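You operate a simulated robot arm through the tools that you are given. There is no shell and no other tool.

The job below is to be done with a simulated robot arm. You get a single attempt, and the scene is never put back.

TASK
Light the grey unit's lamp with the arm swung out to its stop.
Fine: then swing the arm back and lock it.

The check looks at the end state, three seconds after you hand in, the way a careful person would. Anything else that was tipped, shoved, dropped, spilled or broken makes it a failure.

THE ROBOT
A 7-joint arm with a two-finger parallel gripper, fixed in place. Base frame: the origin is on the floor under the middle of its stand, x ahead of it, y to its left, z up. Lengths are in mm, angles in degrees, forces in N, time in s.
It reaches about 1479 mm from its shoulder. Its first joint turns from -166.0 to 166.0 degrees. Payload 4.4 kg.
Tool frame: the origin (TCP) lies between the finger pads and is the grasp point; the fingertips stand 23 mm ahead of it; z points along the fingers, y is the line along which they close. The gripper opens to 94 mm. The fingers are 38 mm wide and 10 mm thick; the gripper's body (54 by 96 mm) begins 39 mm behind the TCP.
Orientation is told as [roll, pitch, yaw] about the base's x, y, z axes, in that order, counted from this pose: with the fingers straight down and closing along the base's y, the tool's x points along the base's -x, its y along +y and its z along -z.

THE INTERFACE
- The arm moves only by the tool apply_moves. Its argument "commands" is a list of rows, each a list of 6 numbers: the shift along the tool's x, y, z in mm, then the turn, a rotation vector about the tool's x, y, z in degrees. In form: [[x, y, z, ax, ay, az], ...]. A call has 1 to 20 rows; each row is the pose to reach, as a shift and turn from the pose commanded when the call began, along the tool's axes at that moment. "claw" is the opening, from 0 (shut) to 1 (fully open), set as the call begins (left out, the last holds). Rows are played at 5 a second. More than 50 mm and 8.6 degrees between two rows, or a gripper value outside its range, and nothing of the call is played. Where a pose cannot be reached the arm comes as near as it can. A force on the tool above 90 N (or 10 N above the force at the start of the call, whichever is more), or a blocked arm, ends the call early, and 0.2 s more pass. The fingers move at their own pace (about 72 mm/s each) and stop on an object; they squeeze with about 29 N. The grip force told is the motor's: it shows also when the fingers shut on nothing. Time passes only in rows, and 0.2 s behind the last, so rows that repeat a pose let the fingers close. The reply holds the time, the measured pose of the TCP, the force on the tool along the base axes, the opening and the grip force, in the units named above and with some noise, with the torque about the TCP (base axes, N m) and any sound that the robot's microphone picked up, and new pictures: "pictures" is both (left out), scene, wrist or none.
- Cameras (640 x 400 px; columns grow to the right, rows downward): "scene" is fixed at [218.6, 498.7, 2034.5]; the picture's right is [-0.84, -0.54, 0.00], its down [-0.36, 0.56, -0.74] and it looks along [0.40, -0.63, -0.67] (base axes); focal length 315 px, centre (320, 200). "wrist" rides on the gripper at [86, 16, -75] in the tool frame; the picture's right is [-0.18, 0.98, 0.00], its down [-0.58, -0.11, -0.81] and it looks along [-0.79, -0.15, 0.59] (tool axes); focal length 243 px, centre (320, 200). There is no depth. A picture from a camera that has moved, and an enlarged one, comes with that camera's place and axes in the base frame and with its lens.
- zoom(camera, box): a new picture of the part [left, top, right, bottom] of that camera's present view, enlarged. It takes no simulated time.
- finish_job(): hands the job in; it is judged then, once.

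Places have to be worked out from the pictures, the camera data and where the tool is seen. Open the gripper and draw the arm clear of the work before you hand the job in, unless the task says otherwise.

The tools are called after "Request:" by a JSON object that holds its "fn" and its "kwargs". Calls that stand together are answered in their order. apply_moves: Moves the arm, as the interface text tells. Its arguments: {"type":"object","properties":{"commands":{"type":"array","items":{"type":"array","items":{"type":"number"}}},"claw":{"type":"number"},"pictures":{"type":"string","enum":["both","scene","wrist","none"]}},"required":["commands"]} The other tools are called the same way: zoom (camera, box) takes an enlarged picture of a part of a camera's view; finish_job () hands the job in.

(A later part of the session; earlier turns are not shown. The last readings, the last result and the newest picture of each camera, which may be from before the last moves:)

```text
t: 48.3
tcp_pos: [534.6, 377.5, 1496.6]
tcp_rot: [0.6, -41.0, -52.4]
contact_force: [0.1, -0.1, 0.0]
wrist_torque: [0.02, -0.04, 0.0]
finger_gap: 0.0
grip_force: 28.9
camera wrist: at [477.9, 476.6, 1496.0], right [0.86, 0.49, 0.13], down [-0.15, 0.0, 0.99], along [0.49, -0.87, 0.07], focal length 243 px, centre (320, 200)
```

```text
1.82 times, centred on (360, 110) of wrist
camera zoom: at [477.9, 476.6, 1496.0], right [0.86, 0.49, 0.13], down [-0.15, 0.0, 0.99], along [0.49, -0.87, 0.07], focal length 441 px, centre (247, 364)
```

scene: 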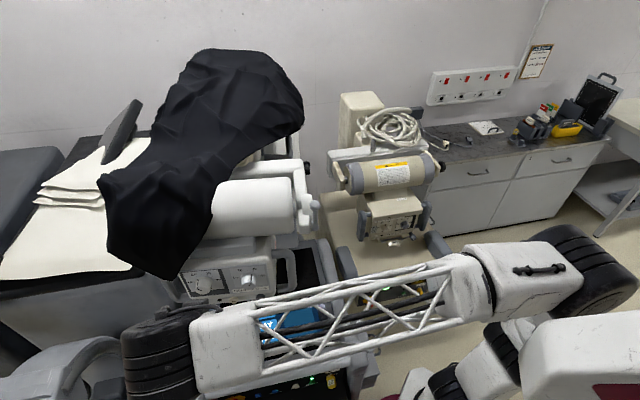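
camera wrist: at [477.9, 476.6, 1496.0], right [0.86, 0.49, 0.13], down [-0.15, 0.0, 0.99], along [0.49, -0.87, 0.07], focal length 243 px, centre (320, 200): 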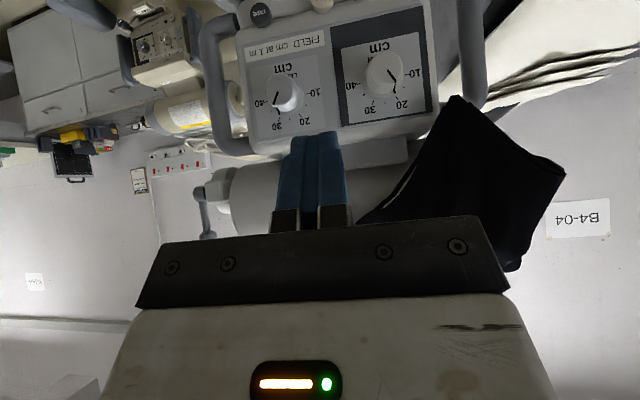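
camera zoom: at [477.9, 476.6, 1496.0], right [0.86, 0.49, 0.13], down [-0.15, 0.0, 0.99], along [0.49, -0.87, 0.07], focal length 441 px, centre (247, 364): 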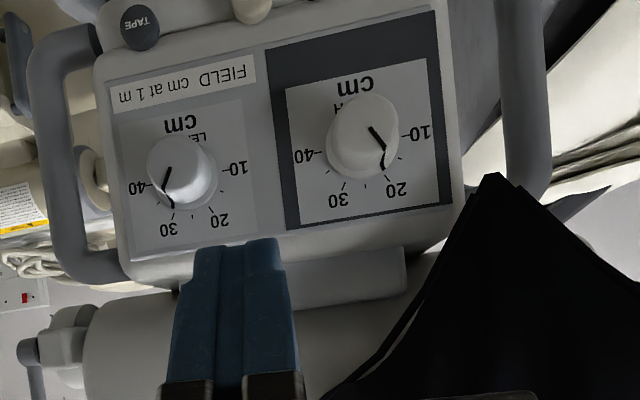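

Two wrist rays agree on LAMP ≈(633,261,1313). Before approaching I want the arm's present angle more exactly, so I zoom the scene on the tube end and collimator.

Request:
{"fn": "zoom", "kwargs": {"camera": "scene", "box": [230, 130, 370, 240]}}

Request:
{"fn": "zoom", "kwargs": {"camera": "scene", "box": [150, 200, 330, 320]}}

Request:
{"fn": "zoom", "kwargs": {"camera": "wrist", "box": [180, 0, 500, 130]}}

```text
3.64 times, centred on (300, 185) of scene
camera zoom: at [218.6, 498.7, 2034.5], right [-0.84, -0.54, 0.0], down [-0.36, 0.56, -0.74], along [0.4, -0.63, -0.67], focal length 1144 px, centre (393, 254)
```

zoom: 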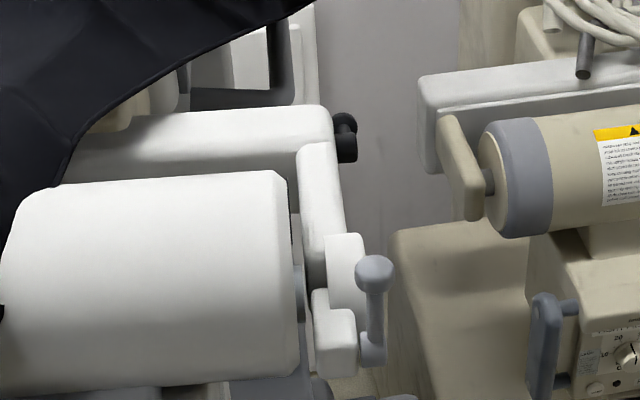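

```text
3.33 times, centred on (240, 260) of scene
camera zoom: at [218.6, 498.7, 2034.5], right [-0.84, -0.54, 0.0], down [-0.36, 0.56, -0.74], along [0.4, -0.63, -0.67], focal length 1049 px, centre (587, 0)
```

zoom: 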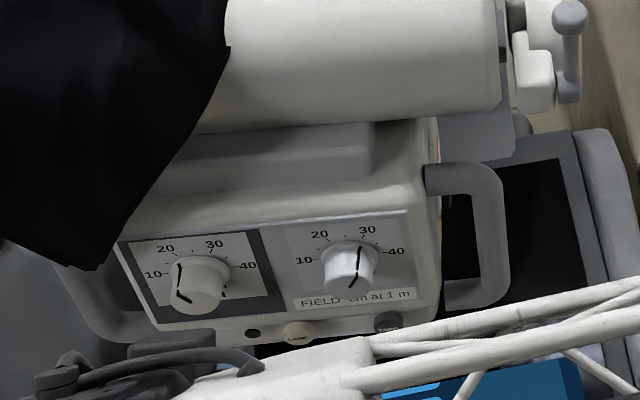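

```text
2.00 times, centred on (340, 65) of wrist
camera zoom: at [477.9, 476.6, 1496.0], right [0.86, 0.49, 0.13], down [-0.15, 0.0, 0.99], along [0.49, -0.87, 0.07], focal length 485 px, centre (280, 470)
```

zoom: 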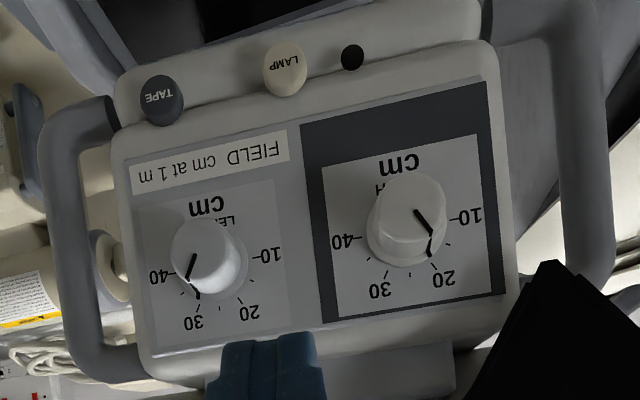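

The collimator face is vertical and turned about 7° (facing azimuth ≈128°), and LAMP is at about (637,256,1307). I'll descend and level the fingers to a standoff about 40 mm in front of the button.

Request:
{"fn": "apply_moves", "kwargs": {"commands": [[8, 1, 34, 0, -6.5, 0], [16, 2, 68, 0, -13, 0], [24, 2, 102, 0, -19.5, 0], [32, 3, 136, 0, -26, 0], [41, 4, 170, 0, -32.5, 0], [48.7, 4.7, 204, 0, -39, 0]], "pictures": "both"}}

Request:
{"fn": "zoom", "kwargs": {"camera": "wrist", "box": [200, 40, 480, 220]}}

```text
t: 49.7
tcp_pos: [595.9, 299.4, 1312.3]
tcp_rot: [2.8, -79.9, -54.8]
contact_force: [-0.6, -0.5, 0.5]
wrist_torque: [0.02, 0.03, 0.01]
finger_gap: 0.0
grip_force: 29.3
camera wrist: at [555.3, 379.2, 1241.8], right [0.79, 0.58, 0.19], down [-0.52, 0.48, 0.71], along [0.32, -0.66, 0.68], focal length 243 px, centre (320, 200)
```

scene: 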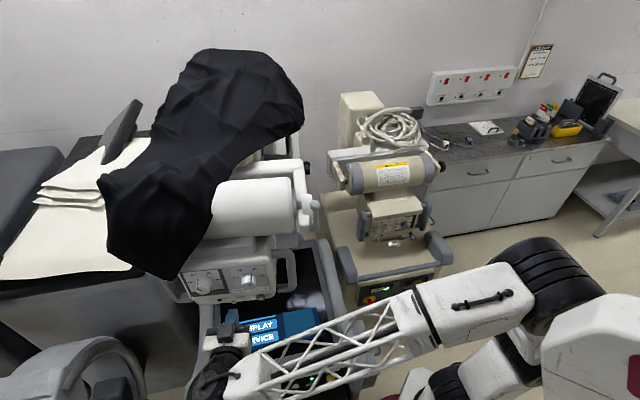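
wrist: 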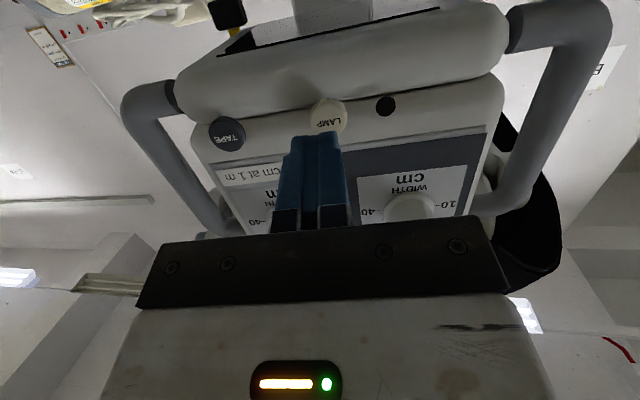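

```text
2.22 times, centred on (340, 130) of wrist
camera zoom: at [555.3, 379.2, 1241.8], right [0.79, 0.58, 0.19], down [-0.52, 0.48, 0.71], along [0.32, -0.66, 0.68], focal length 539 px, centre (276, 356)
```

zoom: 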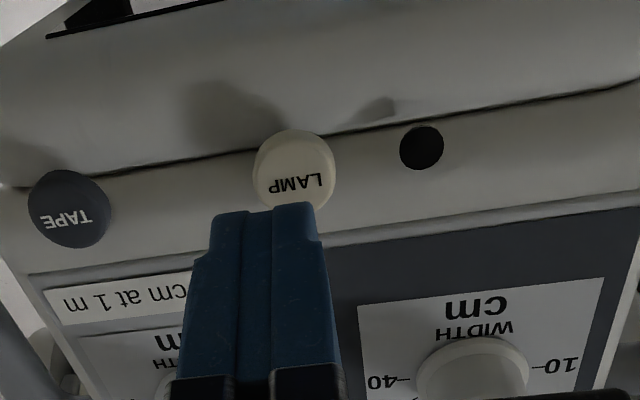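

LAMP's cap is pinned at (634,260,1308), about 32 mm ahead of and 6 mm to the +a side of the fingertips. I'll shift sideways and advance straight at it, then press in small steps.

Request:
{"fn": "apply_moves", "kwargs": {"commands": [[-1.5, 6, 9, 0, 0, 0], [-3.3, 6, 20, 0, 0, 0], [-4.5, 6, 27, 0, 0, 0], [-5, 6, 30, 0, 0, 0]], "pictures": "wrist"}}

Request:
{"fn": "zoom", "kwargs": {"camera": "wrist", "box": [200, 40, 480, 220]}}

```text
t: 50.7
tcp_pos: [620.0, 281.5, 1312.6]
tcp_rot: [1.7, -79.8, -53.7]
contact_force: [-1.1, 1.0, -0.5]
wrist_torque: [0.01, 0.0, 0.0]
finger_gap: 0.1
grip_force: 28.3
camera wrist: at [578.0, 361.0, 1241.0], right [0.79, 0.58, 0.19], down [-0.51, 0.48, 0.71], along [0.32, -0.66, 0.67], focal length 243 px, centre (320, 200)
```

wrist: 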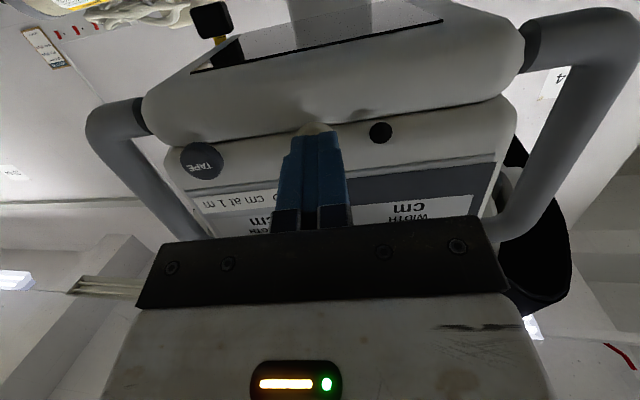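

```text
2.22 times, centred on (340, 130) of wrist
camera zoom: at [578.0, 361.0, 1241.0], right [0.79, 0.58, 0.19], down [-0.51, 0.48, 0.71], along [0.32, -0.66, 0.67], focal length 539 px, centre (276, 356)
```

zoom: 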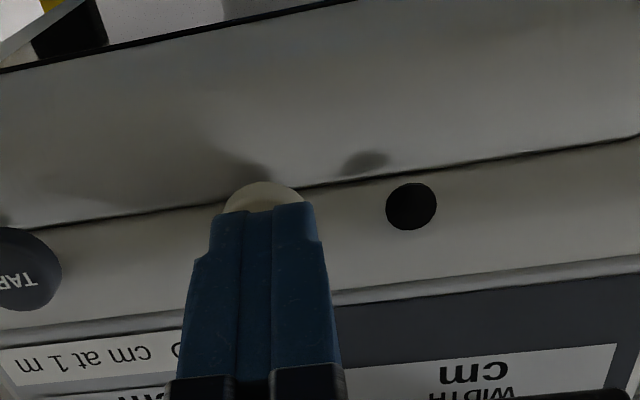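

The fingertips are centred on the LAMP cap with about 1.5 N — just touching. Now I press a few millimetres and release.

Request:
{"fn": "apply_moves", "kwargs": {"commands": [[-0.3, 0, 2, 0, 0, 0], [-0.6, 0, 3.5, 0, 0, 0], [-0.8, 0, 5, 0, 0, 0], [-0.8, 0, 5, 0, 0, 0]], "pictures": "wrist"}}

Request:
{"fn": "zoom", "kwargs": {"camera": "wrist", "box": [200, 40, 480, 220]}}

```text
t: 51.7
tcp_pos: [621.1, 278.1, 1313.0]
tcp_rot: [1.8, -79.8, -53.8]
contact_force: [-2.2, 2.3, 3.3]
wrist_torque: [-0.05, -0.06, -0.01]
finger_gap: 0.2
grip_force: 29.2
heard: click
camera wrist: at [579.5, 357.9, 1241.2], right [0.79, 0.58, 0.19], down [-0.51, 0.48, 0.71], along [0.32, -0.66, 0.67], focal length 243 px, centre (320, 200)
```

wrist: 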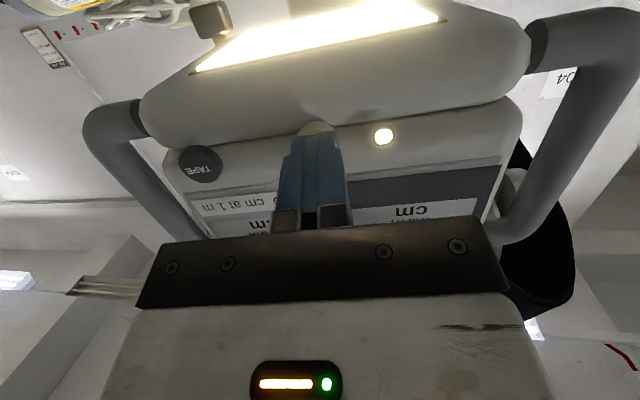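

```text
2.22 times, centred on (340, 130) of wrist
camera zoom: at [579.5, 357.9, 1241.2], right [0.79, 0.58, 0.19], down [-0.51, 0.48, 0.71], along [0.32, -0.66, 0.67], focal length 539 px, centre (276, 356)
```

zoom: 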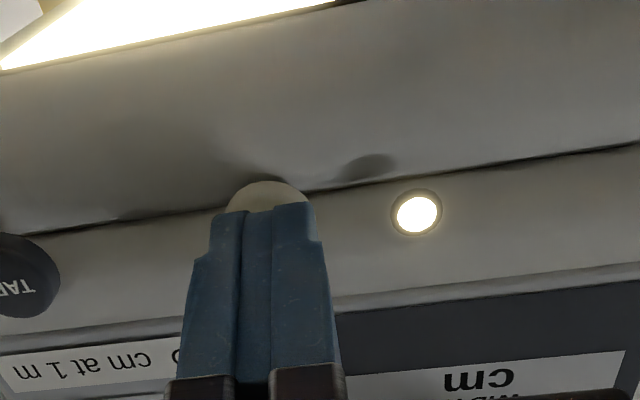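

A click, and the lamp is lit (window and indicator glowing). I back straight off the button.

Request:
{"fn": "apply_moves", "kwargs": {"commands": [[1.5, 0, -10, 0, 0, 0], [4, 0, -25, 0, 0, 0], [8, 0, -50, 0, 0, 0], [12, 0, -75, 0, 0, 0]], "pictures": "both"}}

Request:
{"fn": "zoom", "kwargs": {"camera": "wrist", "box": [100, 0, 640, 240]}}

```text
t: 52.7
tcp_pos: [574.8, 338.2, 1315.6]
tcp_rot: [2.2, -79.9, -54.2]
contact_force: [-1.1, 0.4, 0.1]
wrist_torque: [0.0, -0.02, 0.0]
finger_gap: 0.0
grip_force: 28.6
camera wrist: at [533.7, 418.3, 1243.4], right [0.79, 0.58, 0.19], down [-0.51, 0.48, 0.71], along [0.32, -0.66, 0.67], focal length 243 px, centre (320, 200)
```

scene: 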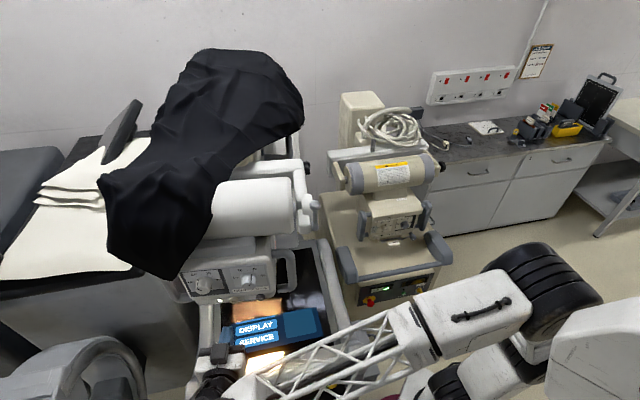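
wrist: 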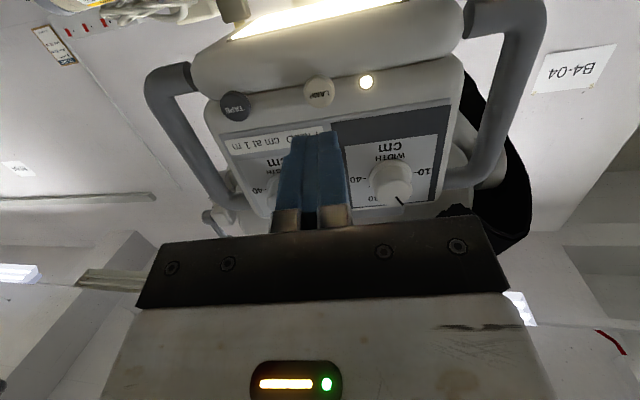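

```text
1.19 times, centred on (370, 120) of wrist
camera zoom: at [533.7, 418.3, 1243.4], right [0.79, 0.58, 0.19], down [-0.51, 0.48, 0.71], along [0.32, -0.66, 0.67], focal length 288 px, centre (261, 295)
```

zoom: 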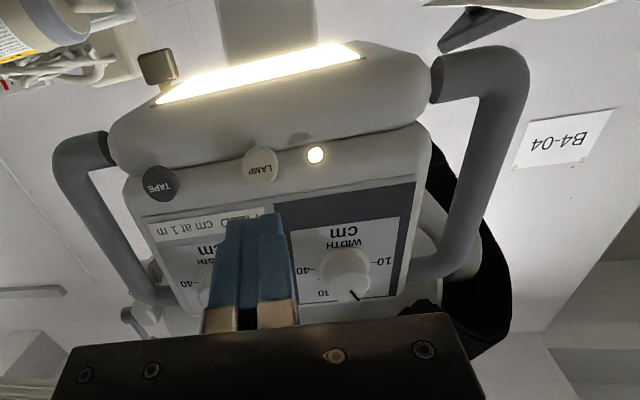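

The lamp stays lit with its light field on the console. Next, swing back: I'll use the right-hand loop handle of the collimator, whose vertical bar I place near (540,137), z 1300–1420. First I shift sideways in front of it.

Request:
{"fn": "apply_moves", "kwargs": {"commands": [[-11, -38, -2, 0, 0, 0], [-22, -76, -4, 0, 0, 0], [-32, -113, -6, 0, 0, 0], [-43, -151, -8, 0, 0, 0]], "claw": 0.5, "pictures": "both"}}

Request:
{"fn": "zoom", "kwargs": {"camera": "wrist", "box": [180, 0, 500, 220]}}

```text
t: 53.7
tcp_pos: [453.8, 244.8, 1353.8]
tcp_rot: [1.1, -79.8, -53.2]
contact_force: [0.0, 0.5, 0.1]
wrist_torque: [0.0, -0.02, 0.01]
finger_gap: 46.8
grip_force: 0.0
camera wrist: at [412.0, 324.0, 1283.6], right [0.79, 0.58, 0.18], down [-0.51, 0.48, 0.71], along [0.32, -0.66, 0.68], focal length 243 px, centre (320, 200)
```

scene: 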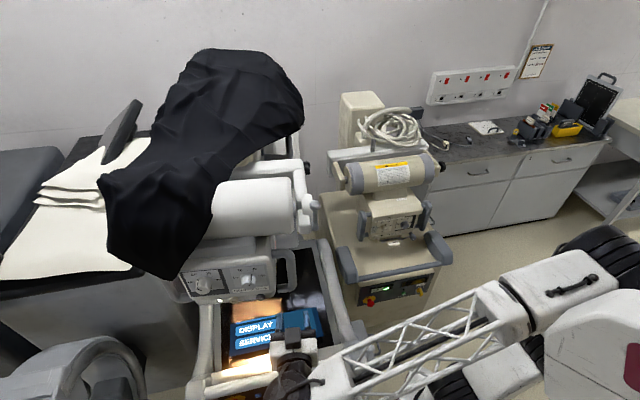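
wrist: 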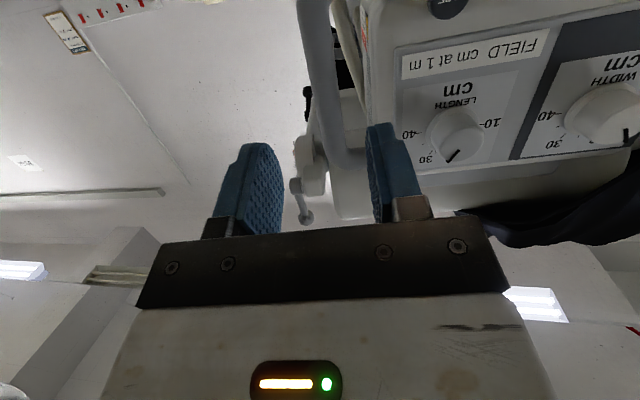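

```text
1.82 times, centred on (340, 110) of wrist
camera zoom: at [412.0, 324.0, 1283.6], right [0.79, 0.58, 0.18], down [-0.51, 0.48, 0.71], along [0.32, -0.66, 0.68], focal length 441 px, centre (284, 364)
```

zoom: 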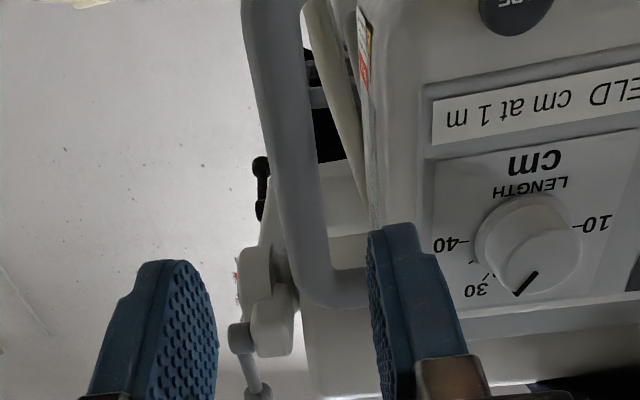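

The handle's vertical bar is centred between the half-open fingers, at about (531,143,1345), roughly 120 mm ahead. I advance 75 mm and look before straddling it.

Request:
{"fn": "apply_moves", "kwargs": {"commands": [[-4.5, -2, 25, 0, 0, 0], [-9, -4, 50, 0, 0, 0], [-13, -5, 74, 0, 0, 0], [-13, -5, 74, 0, 0, 0]], "pictures": "wrist"}}

Request:
{"fn": "zoom", "kwargs": {"camera": "wrist", "box": [180, 0, 500, 220]}}

```text
t: 54.7
tcp_pos: [499.3, 183.0, 1356.3]
tcp_rot: [1.8, -79.8, -53.7]
contact_force: [0.7, 0.2, -1.2]
wrist_torque: [0.04, 0.04, -0.01]
finger_gap: 47.2
grip_force: 0.1
camera wrist: at [457.3, 262.7, 1285.1], right [0.79, 0.58, 0.19], down [-0.51, 0.48, 0.71], along [0.32, -0.66, 0.68], focal length 243 px, centre (320, 200)
```

wrist: 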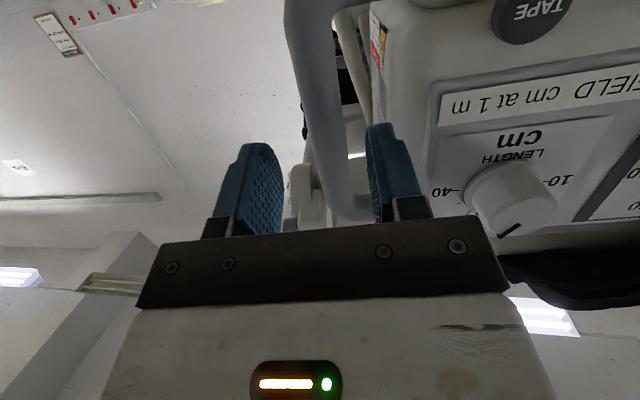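

```text
1.82 times, centred on (340, 110) of wrist
camera zoom: at [457.3, 262.7, 1285.1], right [0.79, 0.58, 0.19], down [-0.51, 0.48, 0.71], along [0.32, -0.66, 0.68], focal length 441 px, centre (284, 364)
```

zoom: 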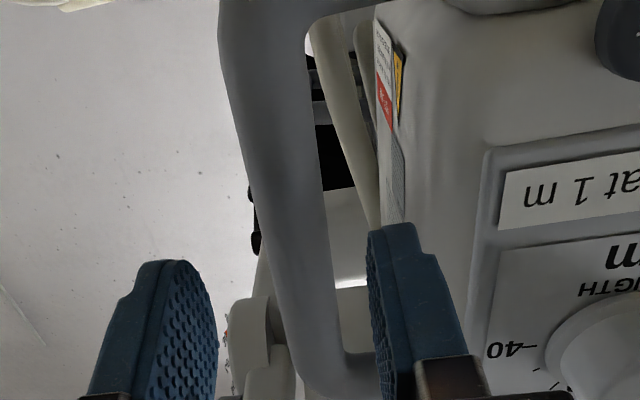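

Bar position confirmed at (531,143); fingers are centred on it with ~5 mm to the collimator wall. I ease 3 mm outward and go in the last 43 mm.

Request:
{"fn": "apply_moves", "kwargs": {"commands": [[-2.4, -3, 14, 0, 0, 0], [-4.8, -3, 28, 0, 0, 0], [-7.3, -3, 42.3, 0, 0, 0], [-7.3, -3, 42.3, 0, 0, 0]], "pictures": "wrist"}}

Request:
{"fn": "zoom", "kwargs": {"camera": "wrist", "box": [180, 0, 500, 220]}}

```text
t: 55.7
tcp_pos: [521.1, 146.5, 1357.8]
tcp_rot: [1.8, -79.9, -53.8]
contact_force: [-0.2, -0.2, -0.2]
wrist_torque: [-0.03, -0.01, -0.03]
finger_gap: 46.8
grip_force: 0.0
camera wrist: at [480.2, 226.1, 1286.0], right [0.79, 0.58, 0.19], down [-0.51, 0.48, 0.71], along [0.32, -0.66, 0.68], focal length 243 px, centre (320, 200)
```

wrist: 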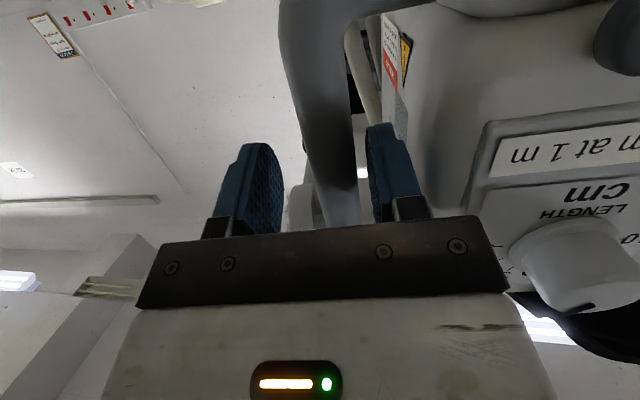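

```text
1.82 times, centred on (340, 110) of wrist
camera zoom: at [480.2, 226.1, 1286.0], right [0.79, 0.58, 0.19], down [-0.51, 0.48, 0.71], along [0.32, -0.66, 0.68], focal length 441 px, centre (284, 364)
```

zoom: 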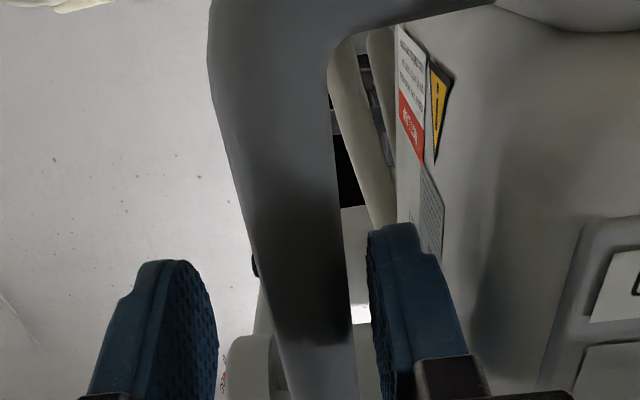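

The bar is between the fingers. I'll close to a loose cage (about 31 mm around the ~24 mm bar), then pull the arm back slowly along its arc by about 5°.

Request:
{"fn": "apply_moves", "kwargs": {"commands": [[0, 0, 0, 0, 0, 0], [0, 0, 0, 0, 0, 0], [-0.2, -7.6, 0.9, -0.7, 0, -0.1], [-0.4, -15.1, 1.8, -1.3, 0, -0.2], [-0.6, -22.7, 2.7, -2, 0, -0.3], [-0.9, -30.2, 3.8, -2.6, 0, -0.5], [-1.1, -37.6, 5, -3.3, 0, -0.6], [-1.4, -45.1, 6.2, -3.9, 0, -0.7], [-1.6, -50.7, 7.3, -4.4, 0, -0.8]], "claw": 0.33, "pictures": "both"}}

Request:
{"fn": "zoom", "kwargs": {"camera": "scene", "box": [260, 130, 360, 220]}}

```text
t: 57.7
tcp_pos: [487.5, 111.4, 1356.1]
tcp_rot: [1.6, -79.9, -49.2]
contact_force: [0.2, -0.2, 0.5]
wrist_torque: [0.0, 0.0, 0.0]
finger_gap: 31.0
grip_force: 0.1
camera wrist: at [440.1, 186.6, 1284.4], right [0.75, 0.64, 0.19], down [-0.55, 0.43, 0.71], along [0.37, -0.64, 0.68], focal length 243 px, centre (320, 200)
```

scene: 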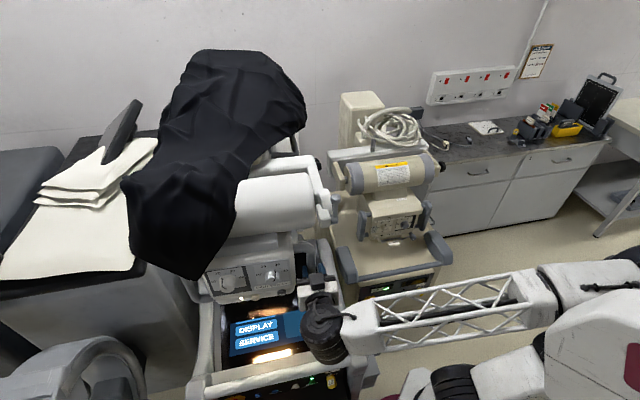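
wrist: 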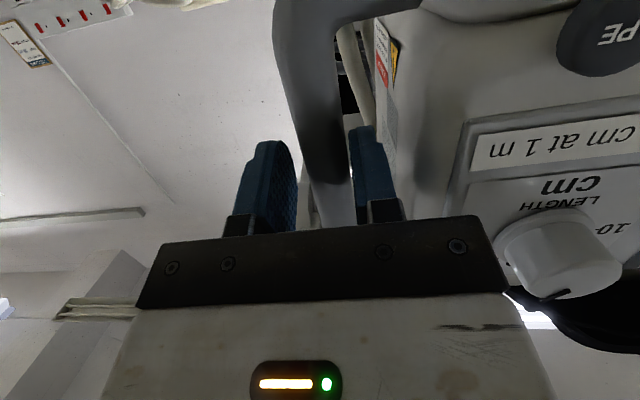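

```text
4.44 times, centred on (310, 175) of scene
camera zoom: at [218.6, 498.7, 2034.5], right [-0.84, -0.54, 0.0], down [-0.36, 0.56, -0.74], along [0.4, -0.63, -0.67], focal length 1399 px, centre (364, 311)
```

zoom: 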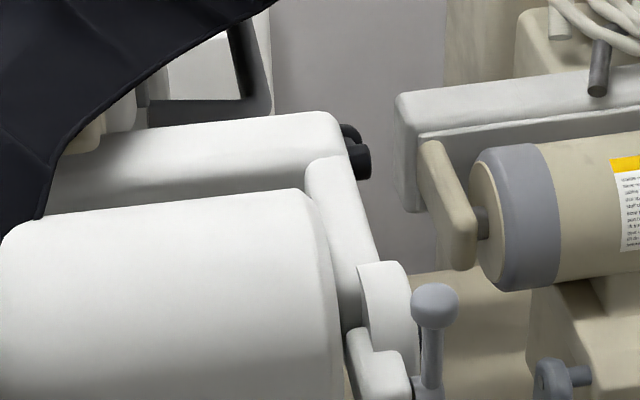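

The arm follows freely; about two thirds of the way back judging by the grey lever's ball (scene 314.6→335.9 px, home 345.8). I pull 15 mm more and compare again.

Request:
{"fn": "apply_moves", "kwargs": {"commands": [[0, -4, 0.1, -0.4, 0, -0.1], [0, -8, 0.2, -0.8, 0, -0.1], [0, -12, 0.3, -1.2, 0, -0.2], [0, -15, 0.4, -1.5, 0, -0.3], [0, -15, 0.4, -1.5, 0, -0.3]], "pictures": "wrist"}}

Request:
{"fn": "zoom", "kwargs": {"camera": "scene", "box": [280, 140, 380, 230]}}

```text
t: 58.9
tcp_pos: [476.0, 99.9, 1355.9]
tcp_rot: [1.4, -79.9, -47.5]
contact_force: [5.4, 2.7, 1.5]
wrist_torque: [-0.04, 0.03, 0.1]
finger_gap: 33.4
grip_force: 2.3
camera wrist: at [426.6, 175.2, 1284.3], right [0.73, 0.66, 0.19], down [-0.56, 0.42, 0.71], along [0.39, -0.62, 0.68], focal length 243 px, centre (320, 200)
```

wrist: 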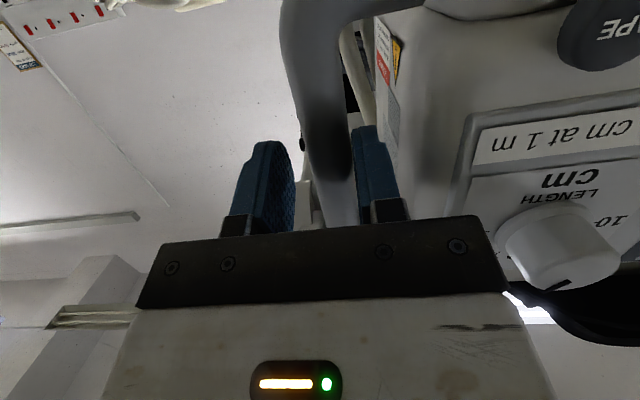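

```text
4.44 times, centred on (330, 185) of scene
camera zoom: at [218.6, 498.7, 2034.5], right [-0.84, -0.54, 0.0], down [-0.36, 0.56, -0.74], along [0.4, -0.63, -0.67], focal length 1399 px, centre (276, 267)
```

zoom: 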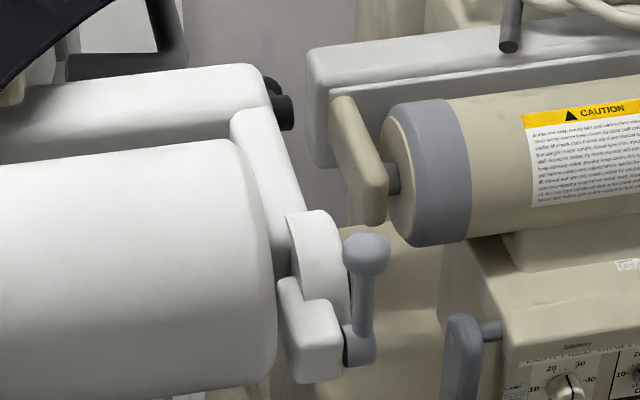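

The grey ball is at zoom (366,252) against home (390,242): about 12–13 mm still to go, with ~6 N of drag. I pull 9 mm more.

Request:
{"fn": "apply_moves", "kwargs": {"commands": [[0, -3, 0.1, -0.3, 0, -0.1], [0, -6, 0.2, -0.6, 0, -0.1], [0, -9, 0.2, -0.9, 0, -0.2], [0, -9, 0.2, -0.9, 0, -0.2]], "pictures": "wrist"}}

Request:
{"fn": "zoom", "kwargs": {"camera": "scene", "box": [280, 140, 380, 230]}}

```text
t: 59.9
tcp_pos: [471.2, 92.5, 1357.4]
tcp_rot: [1.3, -79.9, -46.4]
contact_force: [1.4, 2.2, -1.1]
wrist_torque: [0.04, 0.08, 0.06]
finger_gap: 32.1
grip_force: 1.6
camera wrist: at [420.0, 166.3, 1284.8], right [0.72, 0.67, 0.19], down [-0.57, 0.41, 0.71], along [0.4, -0.62, 0.68], focal length 243 px, centre (320, 200)
```

wrist: 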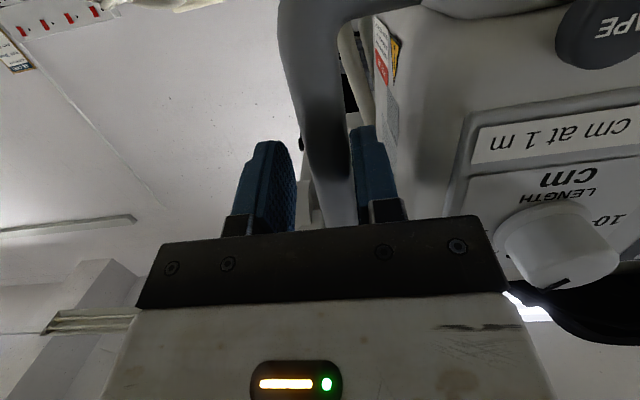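

```text
4.44 times, centred on (330, 185) of scene
camera zoom: at [218.6, 498.7, 2034.5], right [-0.84, -0.54, 0.0], down [-0.36, 0.56, -0.74], along [0.4, -0.63, -0.67], focal length 1399 px, centre (276, 267)
```

zoom: 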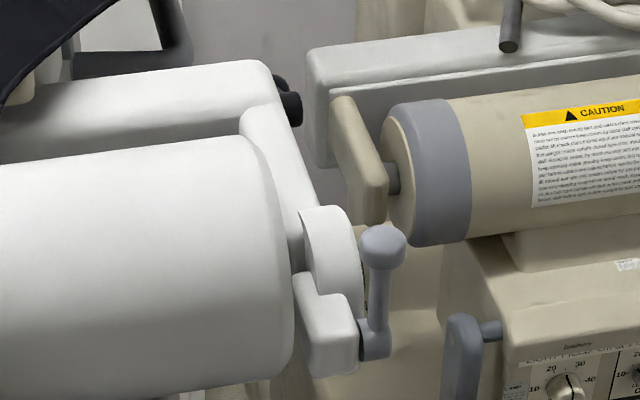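

Ball at (383,247): ~3.5 mm from home. I pull 3 mm more slowly and watch for resistance.

Request:
{"fn": "apply_moves", "kwargs": {"commands": [[0, -1.5, 0, -0.1, 0, 0], [0, -3, 0.1, -0.3, 0, 0], [0, -3, 0.1, -0.3, 0, 0]], "pictures": "wrist"}}

Request:
{"fn": "zoom", "kwargs": {"camera": "scene", "box": [280, 140, 380, 230]}}

```text
t: 60.7
tcp_pos: [468.2, 90.9, 1354.8]
tcp_rot: [1.5, -79.9, -46.3]
contact_force: [2.3, 1.0, 1.4]
wrist_torque: [-0.03, 0.01, 0.03]
finger_gap: 31.8
grip_force: 1.0
camera wrist: at [417.3, 163.4, 1284.4], right [0.72, 0.67, 0.19], down [-0.57, 0.41, 0.71], along [0.4, -0.62, 0.68], focal length 243 px, centre (320, 200)
```

wrist: 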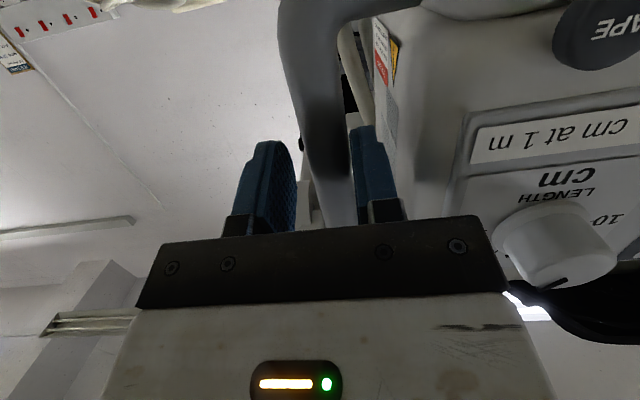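

```text
4.44 times, centred on (330, 185) of scene
camera zoom: at [218.6, 498.7, 2034.5], right [-0.84, -0.54, 0.0], down [-0.36, 0.56, -0.74], along [0.4, -0.63, -0.67], focal length 1399 px, centre (276, 267)
```

zoom: 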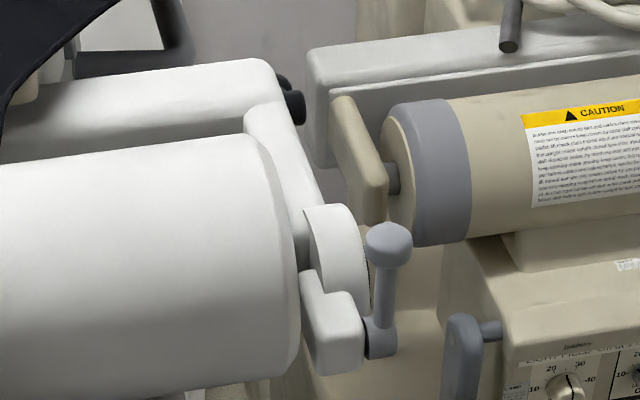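

Now the view is almost identical to the start (ball (389,244) vs (390,242)). I creep 1.5 mm more to feel whether a stop marks home.

Request:
{"fn": "apply_moves", "kwargs": {"commands": [[0, -1, 0, -0.1, 0, 0], [0, -2, 0, -0.1, 0, 0], [0, -2, 0, -0.1, 0, 0]], "pictures": "none"}}

Request:
{"fn": "zoom", "kwargs": {"camera": "scene", "box": [280, 140, 380, 230]}}

```text
t: 61.5
tcp_pos: [467.6, 88.5, 1355.4]
tcp_rot: [1.6, -79.9, -46.3]
contact_force: [5.5, 3.4, -0.2]
wrist_torque: [0.03, 0.08, 0.13]
finger_gap: 33.4
grip_force: 2.5
```

```text
4.44 times, centred on (330, 185) of scene
camera zoom: at [218.6, 498.7, 2034.5], right [-0.84, -0.54, 0.0], down [-0.36, 0.56, -0.74], along [0.4, -0.63, -0.67], focal length 1399 px, centre (276, 267)
```

zoom: 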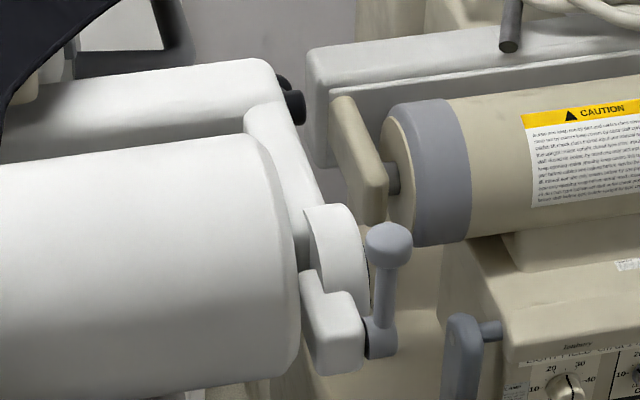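

No visible movement for that, with ~6.5 N. I press another 3 mm to confirm whether it's the home stop.

Request:
{"fn": "apply_moves", "kwargs": {"commands": [[0, -1, 0, 0, 0, 0], [0, -2, 0, 0, 0, 0], [0, -3, 0, 0, 0, 0], [0, -3, 0, 0, 0, 0]], "pictures": "none"}}

Request:
{"fn": "zoom", "kwargs": {"camera": "scene", "box": [280, 140, 380, 230]}}

```text
t: 62.5
tcp_pos: [463.7, 88.7, 1355.2]
tcp_rot: [1.7, -79.9, -46.4]
contact_force: [2.7, 3.0, -2.6]
wrist_torque: [-0.02, 0.09, 0.14]
finger_gap: 33.3
grip_force: 2.0
```

```text
4.44 times, centred on (330, 185) of scene
camera zoom: at [218.6, 498.7, 2034.5], right [-0.84, -0.54, 0.0], down [-0.36, 0.56, -0.74], along [0.4, -0.63, -0.67], focal length 1399 px, centre (276, 267)
```

zoom: 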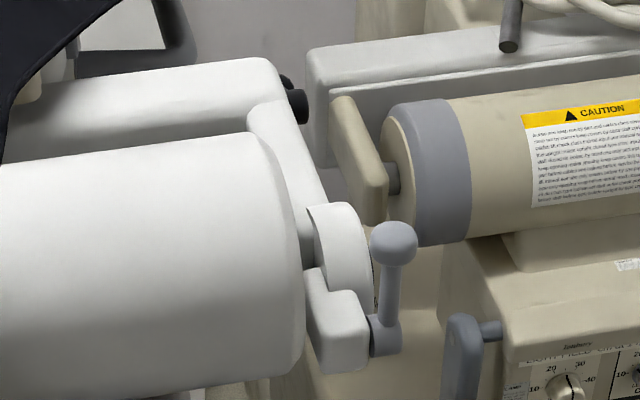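

The ball is now at (394,242), about 2 mm past the starting position, so home has no hard stop right there. I need to know what lies beyond, so I pull a little farther and watch.

Request:
{"fn": "apply_moves", "kwargs": {"commands": [[0, -1.5, 0, 0, 0, 0], [0, -3, 0, 0, 0, 0], [0, -4.5, 0, 0, 0, 0], [0, -6, 0, 0, 0, 0], [0, -6, 0, 0, 0, 0]], "pictures": "none"}}

Request:
{"fn": "zoom", "kwargs": {"camera": "scene", "box": [280, 140, 380, 230]}}

```text
t: 63.7
tcp_pos: [458.7, 83.8, 1356.8]
tcp_rot: [1.7, -79.9, -46.3]
contact_force: [2.7, 4.3, 1.2]
wrist_torque: [-0.04, 0.02, 0.13]
finger_gap: 32.9
grip_force: 2.4
```

```text
4.44 times, centred on (330, 185) of scene
camera zoom: at [218.6, 498.7, 2034.5], right [-0.84, -0.54, 0.0], down [-0.36, 0.56, -0.74], along [0.4, -0.63, -0.67], focal length 1399 px, centre (276, 267)
```

zoom: 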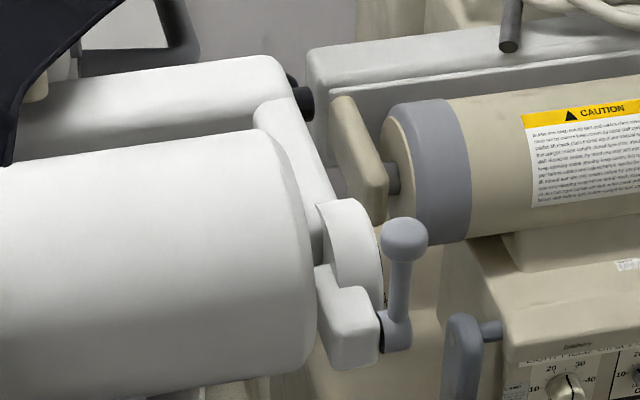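

It keeps moving past home toward the robot's side with only a few newtons. I want to find the stop on this side too, so I go on slowly along the arc in small amounts.

Request:
{"fn": "apply_moves", "kwargs": {"commands": [[0, -6, 0, -0.5, 0, -0.1], [0, -12, 0.2, -1.1, 0, -0.2], [0, -18, 0.5, -1.6, 0, -0.3], [0, -24, 0.8, -2.1, 0, -0.4], [0, -24, 0.8, -2.1, 0, -0.4]], "pictures": "both"}}

Request:
{"fn": "zoom", "kwargs": {"camera": "scene", "box": [280, 140, 380, 230]}}

```text
t: 64.9
tcp_pos: [443.1, 67.0, 1356.4]
tcp_rot: [1.6, -79.9, -44.2]
contact_force: [-0.3, 0.2, 0.2]
wrist_torque: [-0.04, -0.01, 0.01]
finger_gap: 31.3
grip_force: 0.0
camera wrist: at [389.8, 138.3, 1285.1], right [0.69, 0.7, 0.19], down [-0.58, 0.39, 0.71], along [0.43, -0.6, 0.68], focal length 243 px, centre (320, 200)
```

scene: 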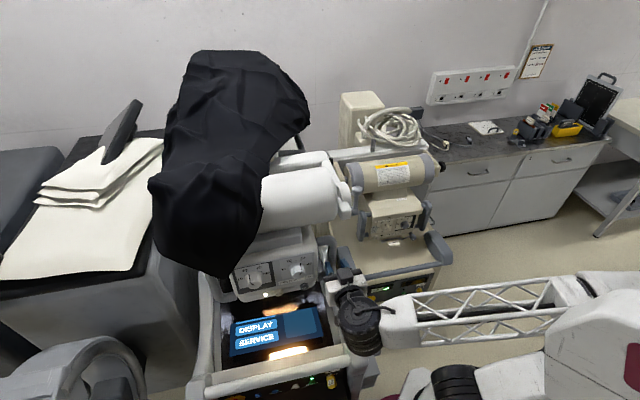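
wrist: 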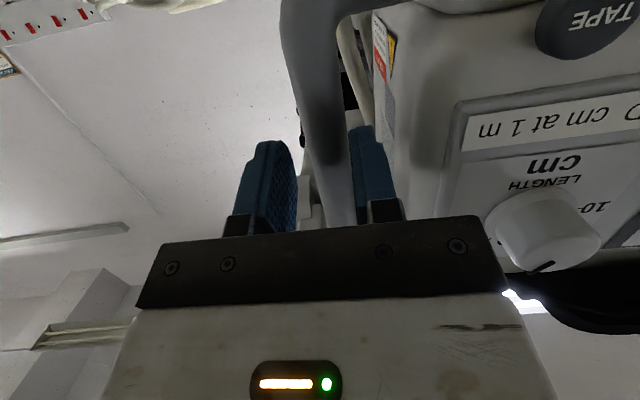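

```text
4.44 times, centred on (330, 185) of scene
camera zoom: at [218.6, 498.7, 2034.5], right [-0.84, -0.54, 0.0], down [-0.36, 0.56, -0.74], along [0.4, -0.63, -0.67], focal length 1399 px, centre (276, 267)
```

zoom: 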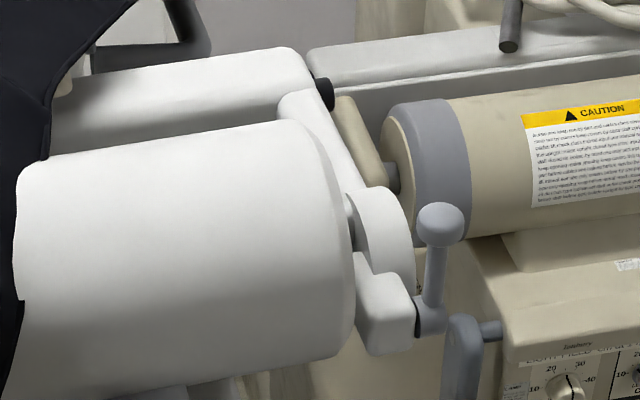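

It still moves freely (about 28 mm past home). I continue another ~48 mm along the arc, slowly.

Request:
{"fn": "apply_moves", "kwargs": {"commands": [[0, -6, 0, -0.5, 0, -0.1], [0, -12, 0.1, -1, 0, -0.2], [0, -18, 0.3, -1.6, 0, -0.3], [0, -24, 0.5, -2.1, 0, -0.4], [0, -30, 0.7, -2.6, 0, -0.5], [0, -36, 1, -3.1, 0, -0.6], [0, -42, 1.4, -3.7, 0, -0.6], [0, -48, 1.8, -4.2, 0, -0.7], [0, -48, 1.8, -4.2, 0, -0.7]], "pictures": "both"}}

Request:
{"fn": "zoom", "kwargs": {"camera": "scene", "box": [280, 140, 380, 230]}}

```text
t: 66.9
tcp_pos: [412.2, 29.6, 1356.3]
tcp_rot: [1.8, -79.9, -40.1]
contact_force: [-0.1, -0.1, -0.7]
wrist_torque: [-0.02, -0.01, -0.01]
finger_gap: 31.3
grip_force: 0.0
camera wrist: at [353.4, 96.8, 1284.3], right [0.63, 0.75, 0.19], down [-0.61, 0.34, 0.71], along [0.47, -0.57, 0.68], focal length 243 px, centre (320, 200)
```

scene: 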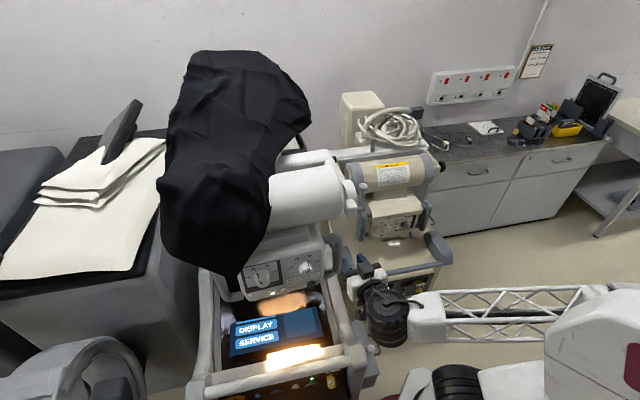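
wrist: 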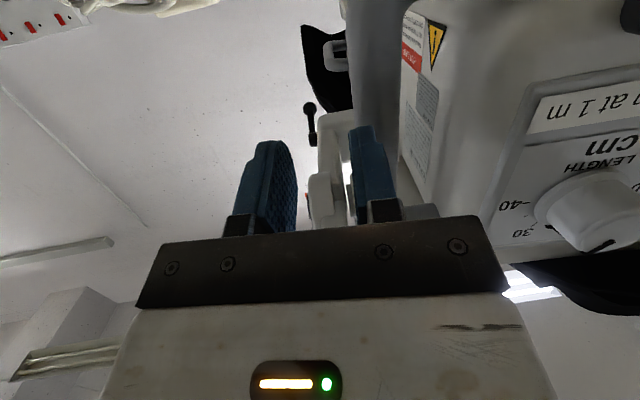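

```text
4.44 times, centred on (330, 185) of scene
camera zoom: at [218.6, 498.7, 2034.5], right [-0.84, -0.54, 0.0], down [-0.36, 0.56, -0.74], along [0.4, -0.63, -0.67], focal length 1399 px, centre (276, 267)
```

zoom: 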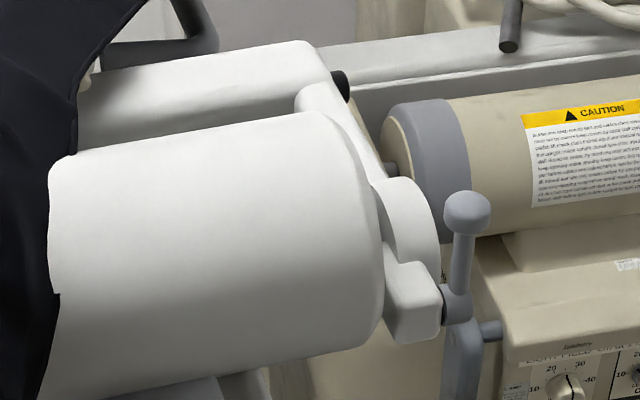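

The bar slipped off the fingertip; the arm now rests about 4° past home on this side, still without meeting a stop. I back the hand off toward the front and reopen the fingers to re-cage the handle.

Request:
{"fn": "apply_moves", "kwargs": {"commands": [[4, 0, -25, 0, 0, 0], [8.5, 0, -50, 0, 0, 0], [8.5, 20, -50, 0, 0, 0], [8.5, 40, -50, 0, 0, 0]], "claw": 0.5, "pictures": "both"}}

Request:
{"fn": "zoom", "kwargs": {"camera": "wrist", "box": [180, 0, 500, 220]}}

```text
t: 67.9
tcp_pos: [398.3, 93.1, 1359.6]
tcp_rot: [2.0, -80.0, -40.3]
contact_force: [-0.1, 0.1, -0.1]
wrist_torque: [0.02, -0.01, 0.0]
finger_gap: 47.0
grip_force: 0.1
camera wrist: at [338.8, 159.8, 1287.2], right [0.63, 0.75, 0.19], down [-0.61, 0.34, 0.71], along [0.47, -0.57, 0.68], focal length 243 px, centre (320, 200)
```

scene: 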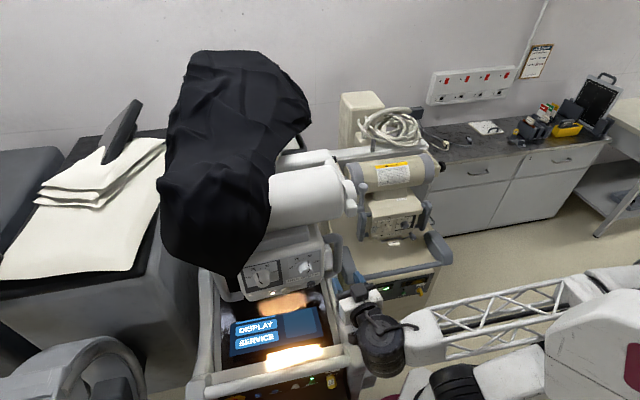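
wrist: 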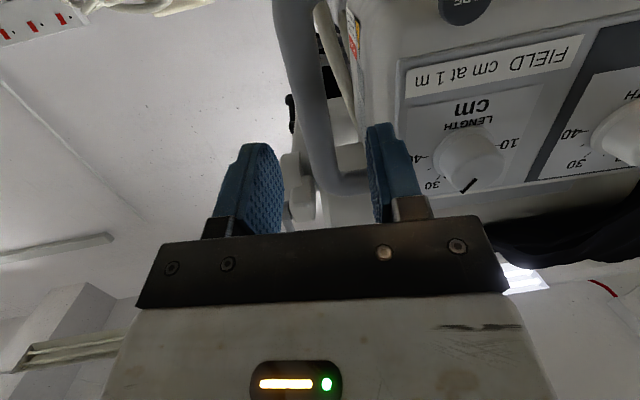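

```text
1.82 times, centred on (340, 110) of wrist
camera zoom: at [338.8, 159.8, 1287.2], right [0.63, 0.75, 0.19], down [-0.61, 0.34, 0.71], along [0.47, -0.57, 0.68], focal length 441 px, centre (284, 364)
```

zoom: 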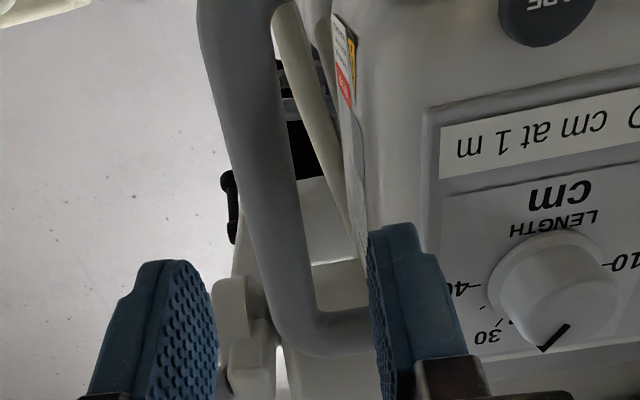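

The bar is now near (446,45); I straighten the hand to the arm's present angle and go in deeper this time (bar near the TCP rather than at the tips).

Request:
{"fn": "apply_moves", "kwargs": {"commands": [[-2.9, -6, 15, 0.7, 0, 0.1], [-5.7, -8, 32, 1.3, 0, 0.2], [-8.5, -9.3, 48, 2, 0, 0.3], [-11.4, -10.3, 63.6, 2.6, 0, 0.45], [-11.4, -10.3, 63.6, 2.6, 0, 0.45]], "pictures": "wrist"}}

Request:
{"fn": "zoom", "kwargs": {"camera": "wrist", "box": [180, 0, 500, 220]}}

```text
t: 69.1
tcp_pos: [444.0, 46.9, 1355.3]
tcp_rot: [1.8, -79.9, -42.7]
contact_force: [-0.5, 0.3, -0.1]
wrist_torque: [0.03, -0.03, -0.01]
finger_gap: 46.8
grip_force: 0.0
camera wrist: at [388.0, 115.1, 1284.3], right [0.67, 0.72, 0.19], down [-0.6, 0.37, 0.71], along [0.44, -0.59, 0.68], focal length 243 px, centre (320, 200)
```

wrist: 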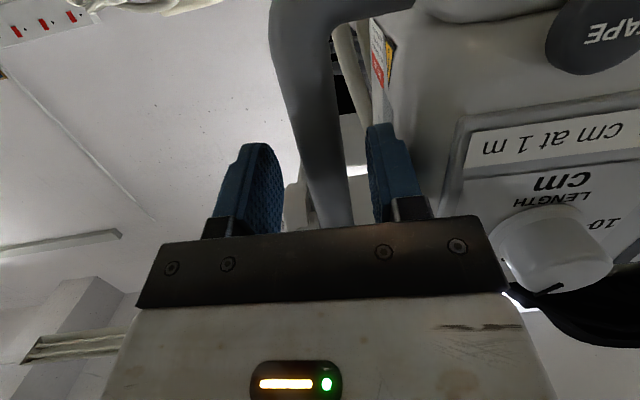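

```text
1.82 times, centred on (340, 110) of wrist
camera zoom: at [388.0, 115.1, 1284.3], right [0.67, 0.72, 0.19], down [-0.6, 0.37, 0.71], along [0.44, -0.59, 0.68], focal length 441 px, centre (284, 364)
```

zoom: 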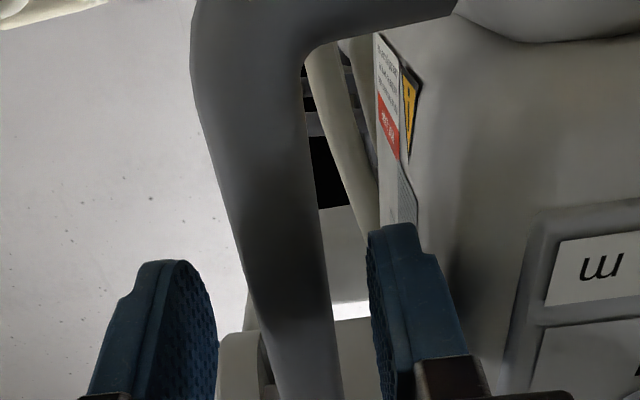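

The bar is now well inside the fingers. I cage it and carry on pulling 4° more along the arc, watching the force.

Request:
{"fn": "apply_moves", "kwargs": {"commands": [[0, 0, 0, 0, 0, 0], [0, 0, 0, 0, 0, 0], [-0.2, -5.6, 0.6, -0.5, 0, -0.1], [-0.3, -11.2, 1.2, -1, 0, -0.2], [-0.5, -16.8, 1.9, -1.5, 0, -0.3], [-0.7, -22.4, 2.6, -2, 0, -0.35], [-0.9, -28, 3.4, -2.5, 0, -0.4], [-1.1, -33.7, 4.3, -3, 0, -0.5], [-1.3, -39.3, 5.2, -3.5, 0, -0.6], [-1.6, -44.9, 6.1, -3.9, 0, -0.7]], "claw": 0.33, "pictures": "both"}}

Request:
{"fn": "zoom", "kwargs": {"camera": "scene", "box": [280, 140, 380, 230]}}

```text
t: 71.3
tcp_pos: [417.4, 6.6, 1358.3]
tcp_rot: [1.9, -79.9, -38.9]
contact_force: [-0.1, 0.3, 0.5]
wrist_torque: [-0.04, -0.02, -0.01]
finger_gap: 31.0
grip_force: 0.0
camera wrist: at [356.6, 72.3, 1286.3], right [0.62, 0.76, 0.19], down [-0.62, 0.33, 0.71], along [0.48, -0.56, 0.68], focal length 243 px, centre (320, 200)
```

scene: 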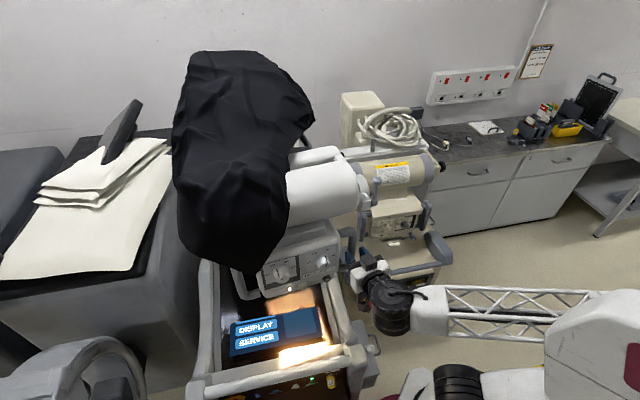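
wrist: 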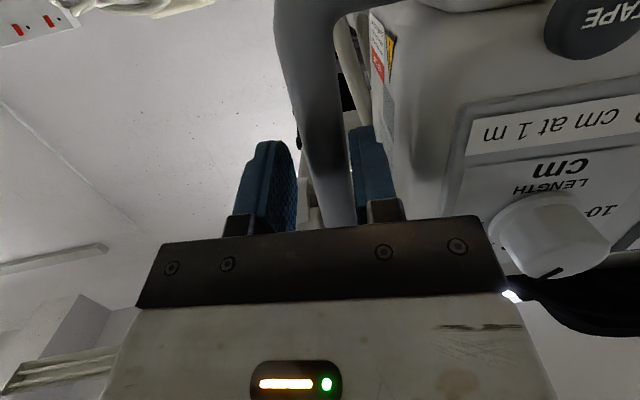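

```text
4.44 times, centred on (330, 185) of scene
camera zoom: at [218.6, 498.7, 2034.5], right [-0.84, -0.54, 0.0], down [-0.36, 0.56, -0.74], along [0.4, -0.63, -0.67], focal length 1399 px, centre (276, 267)
```

zoom: 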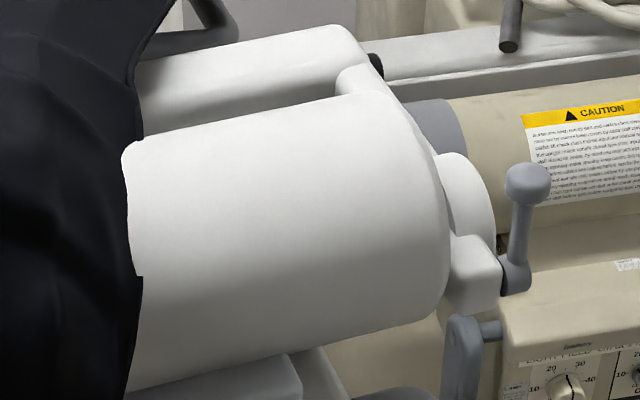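

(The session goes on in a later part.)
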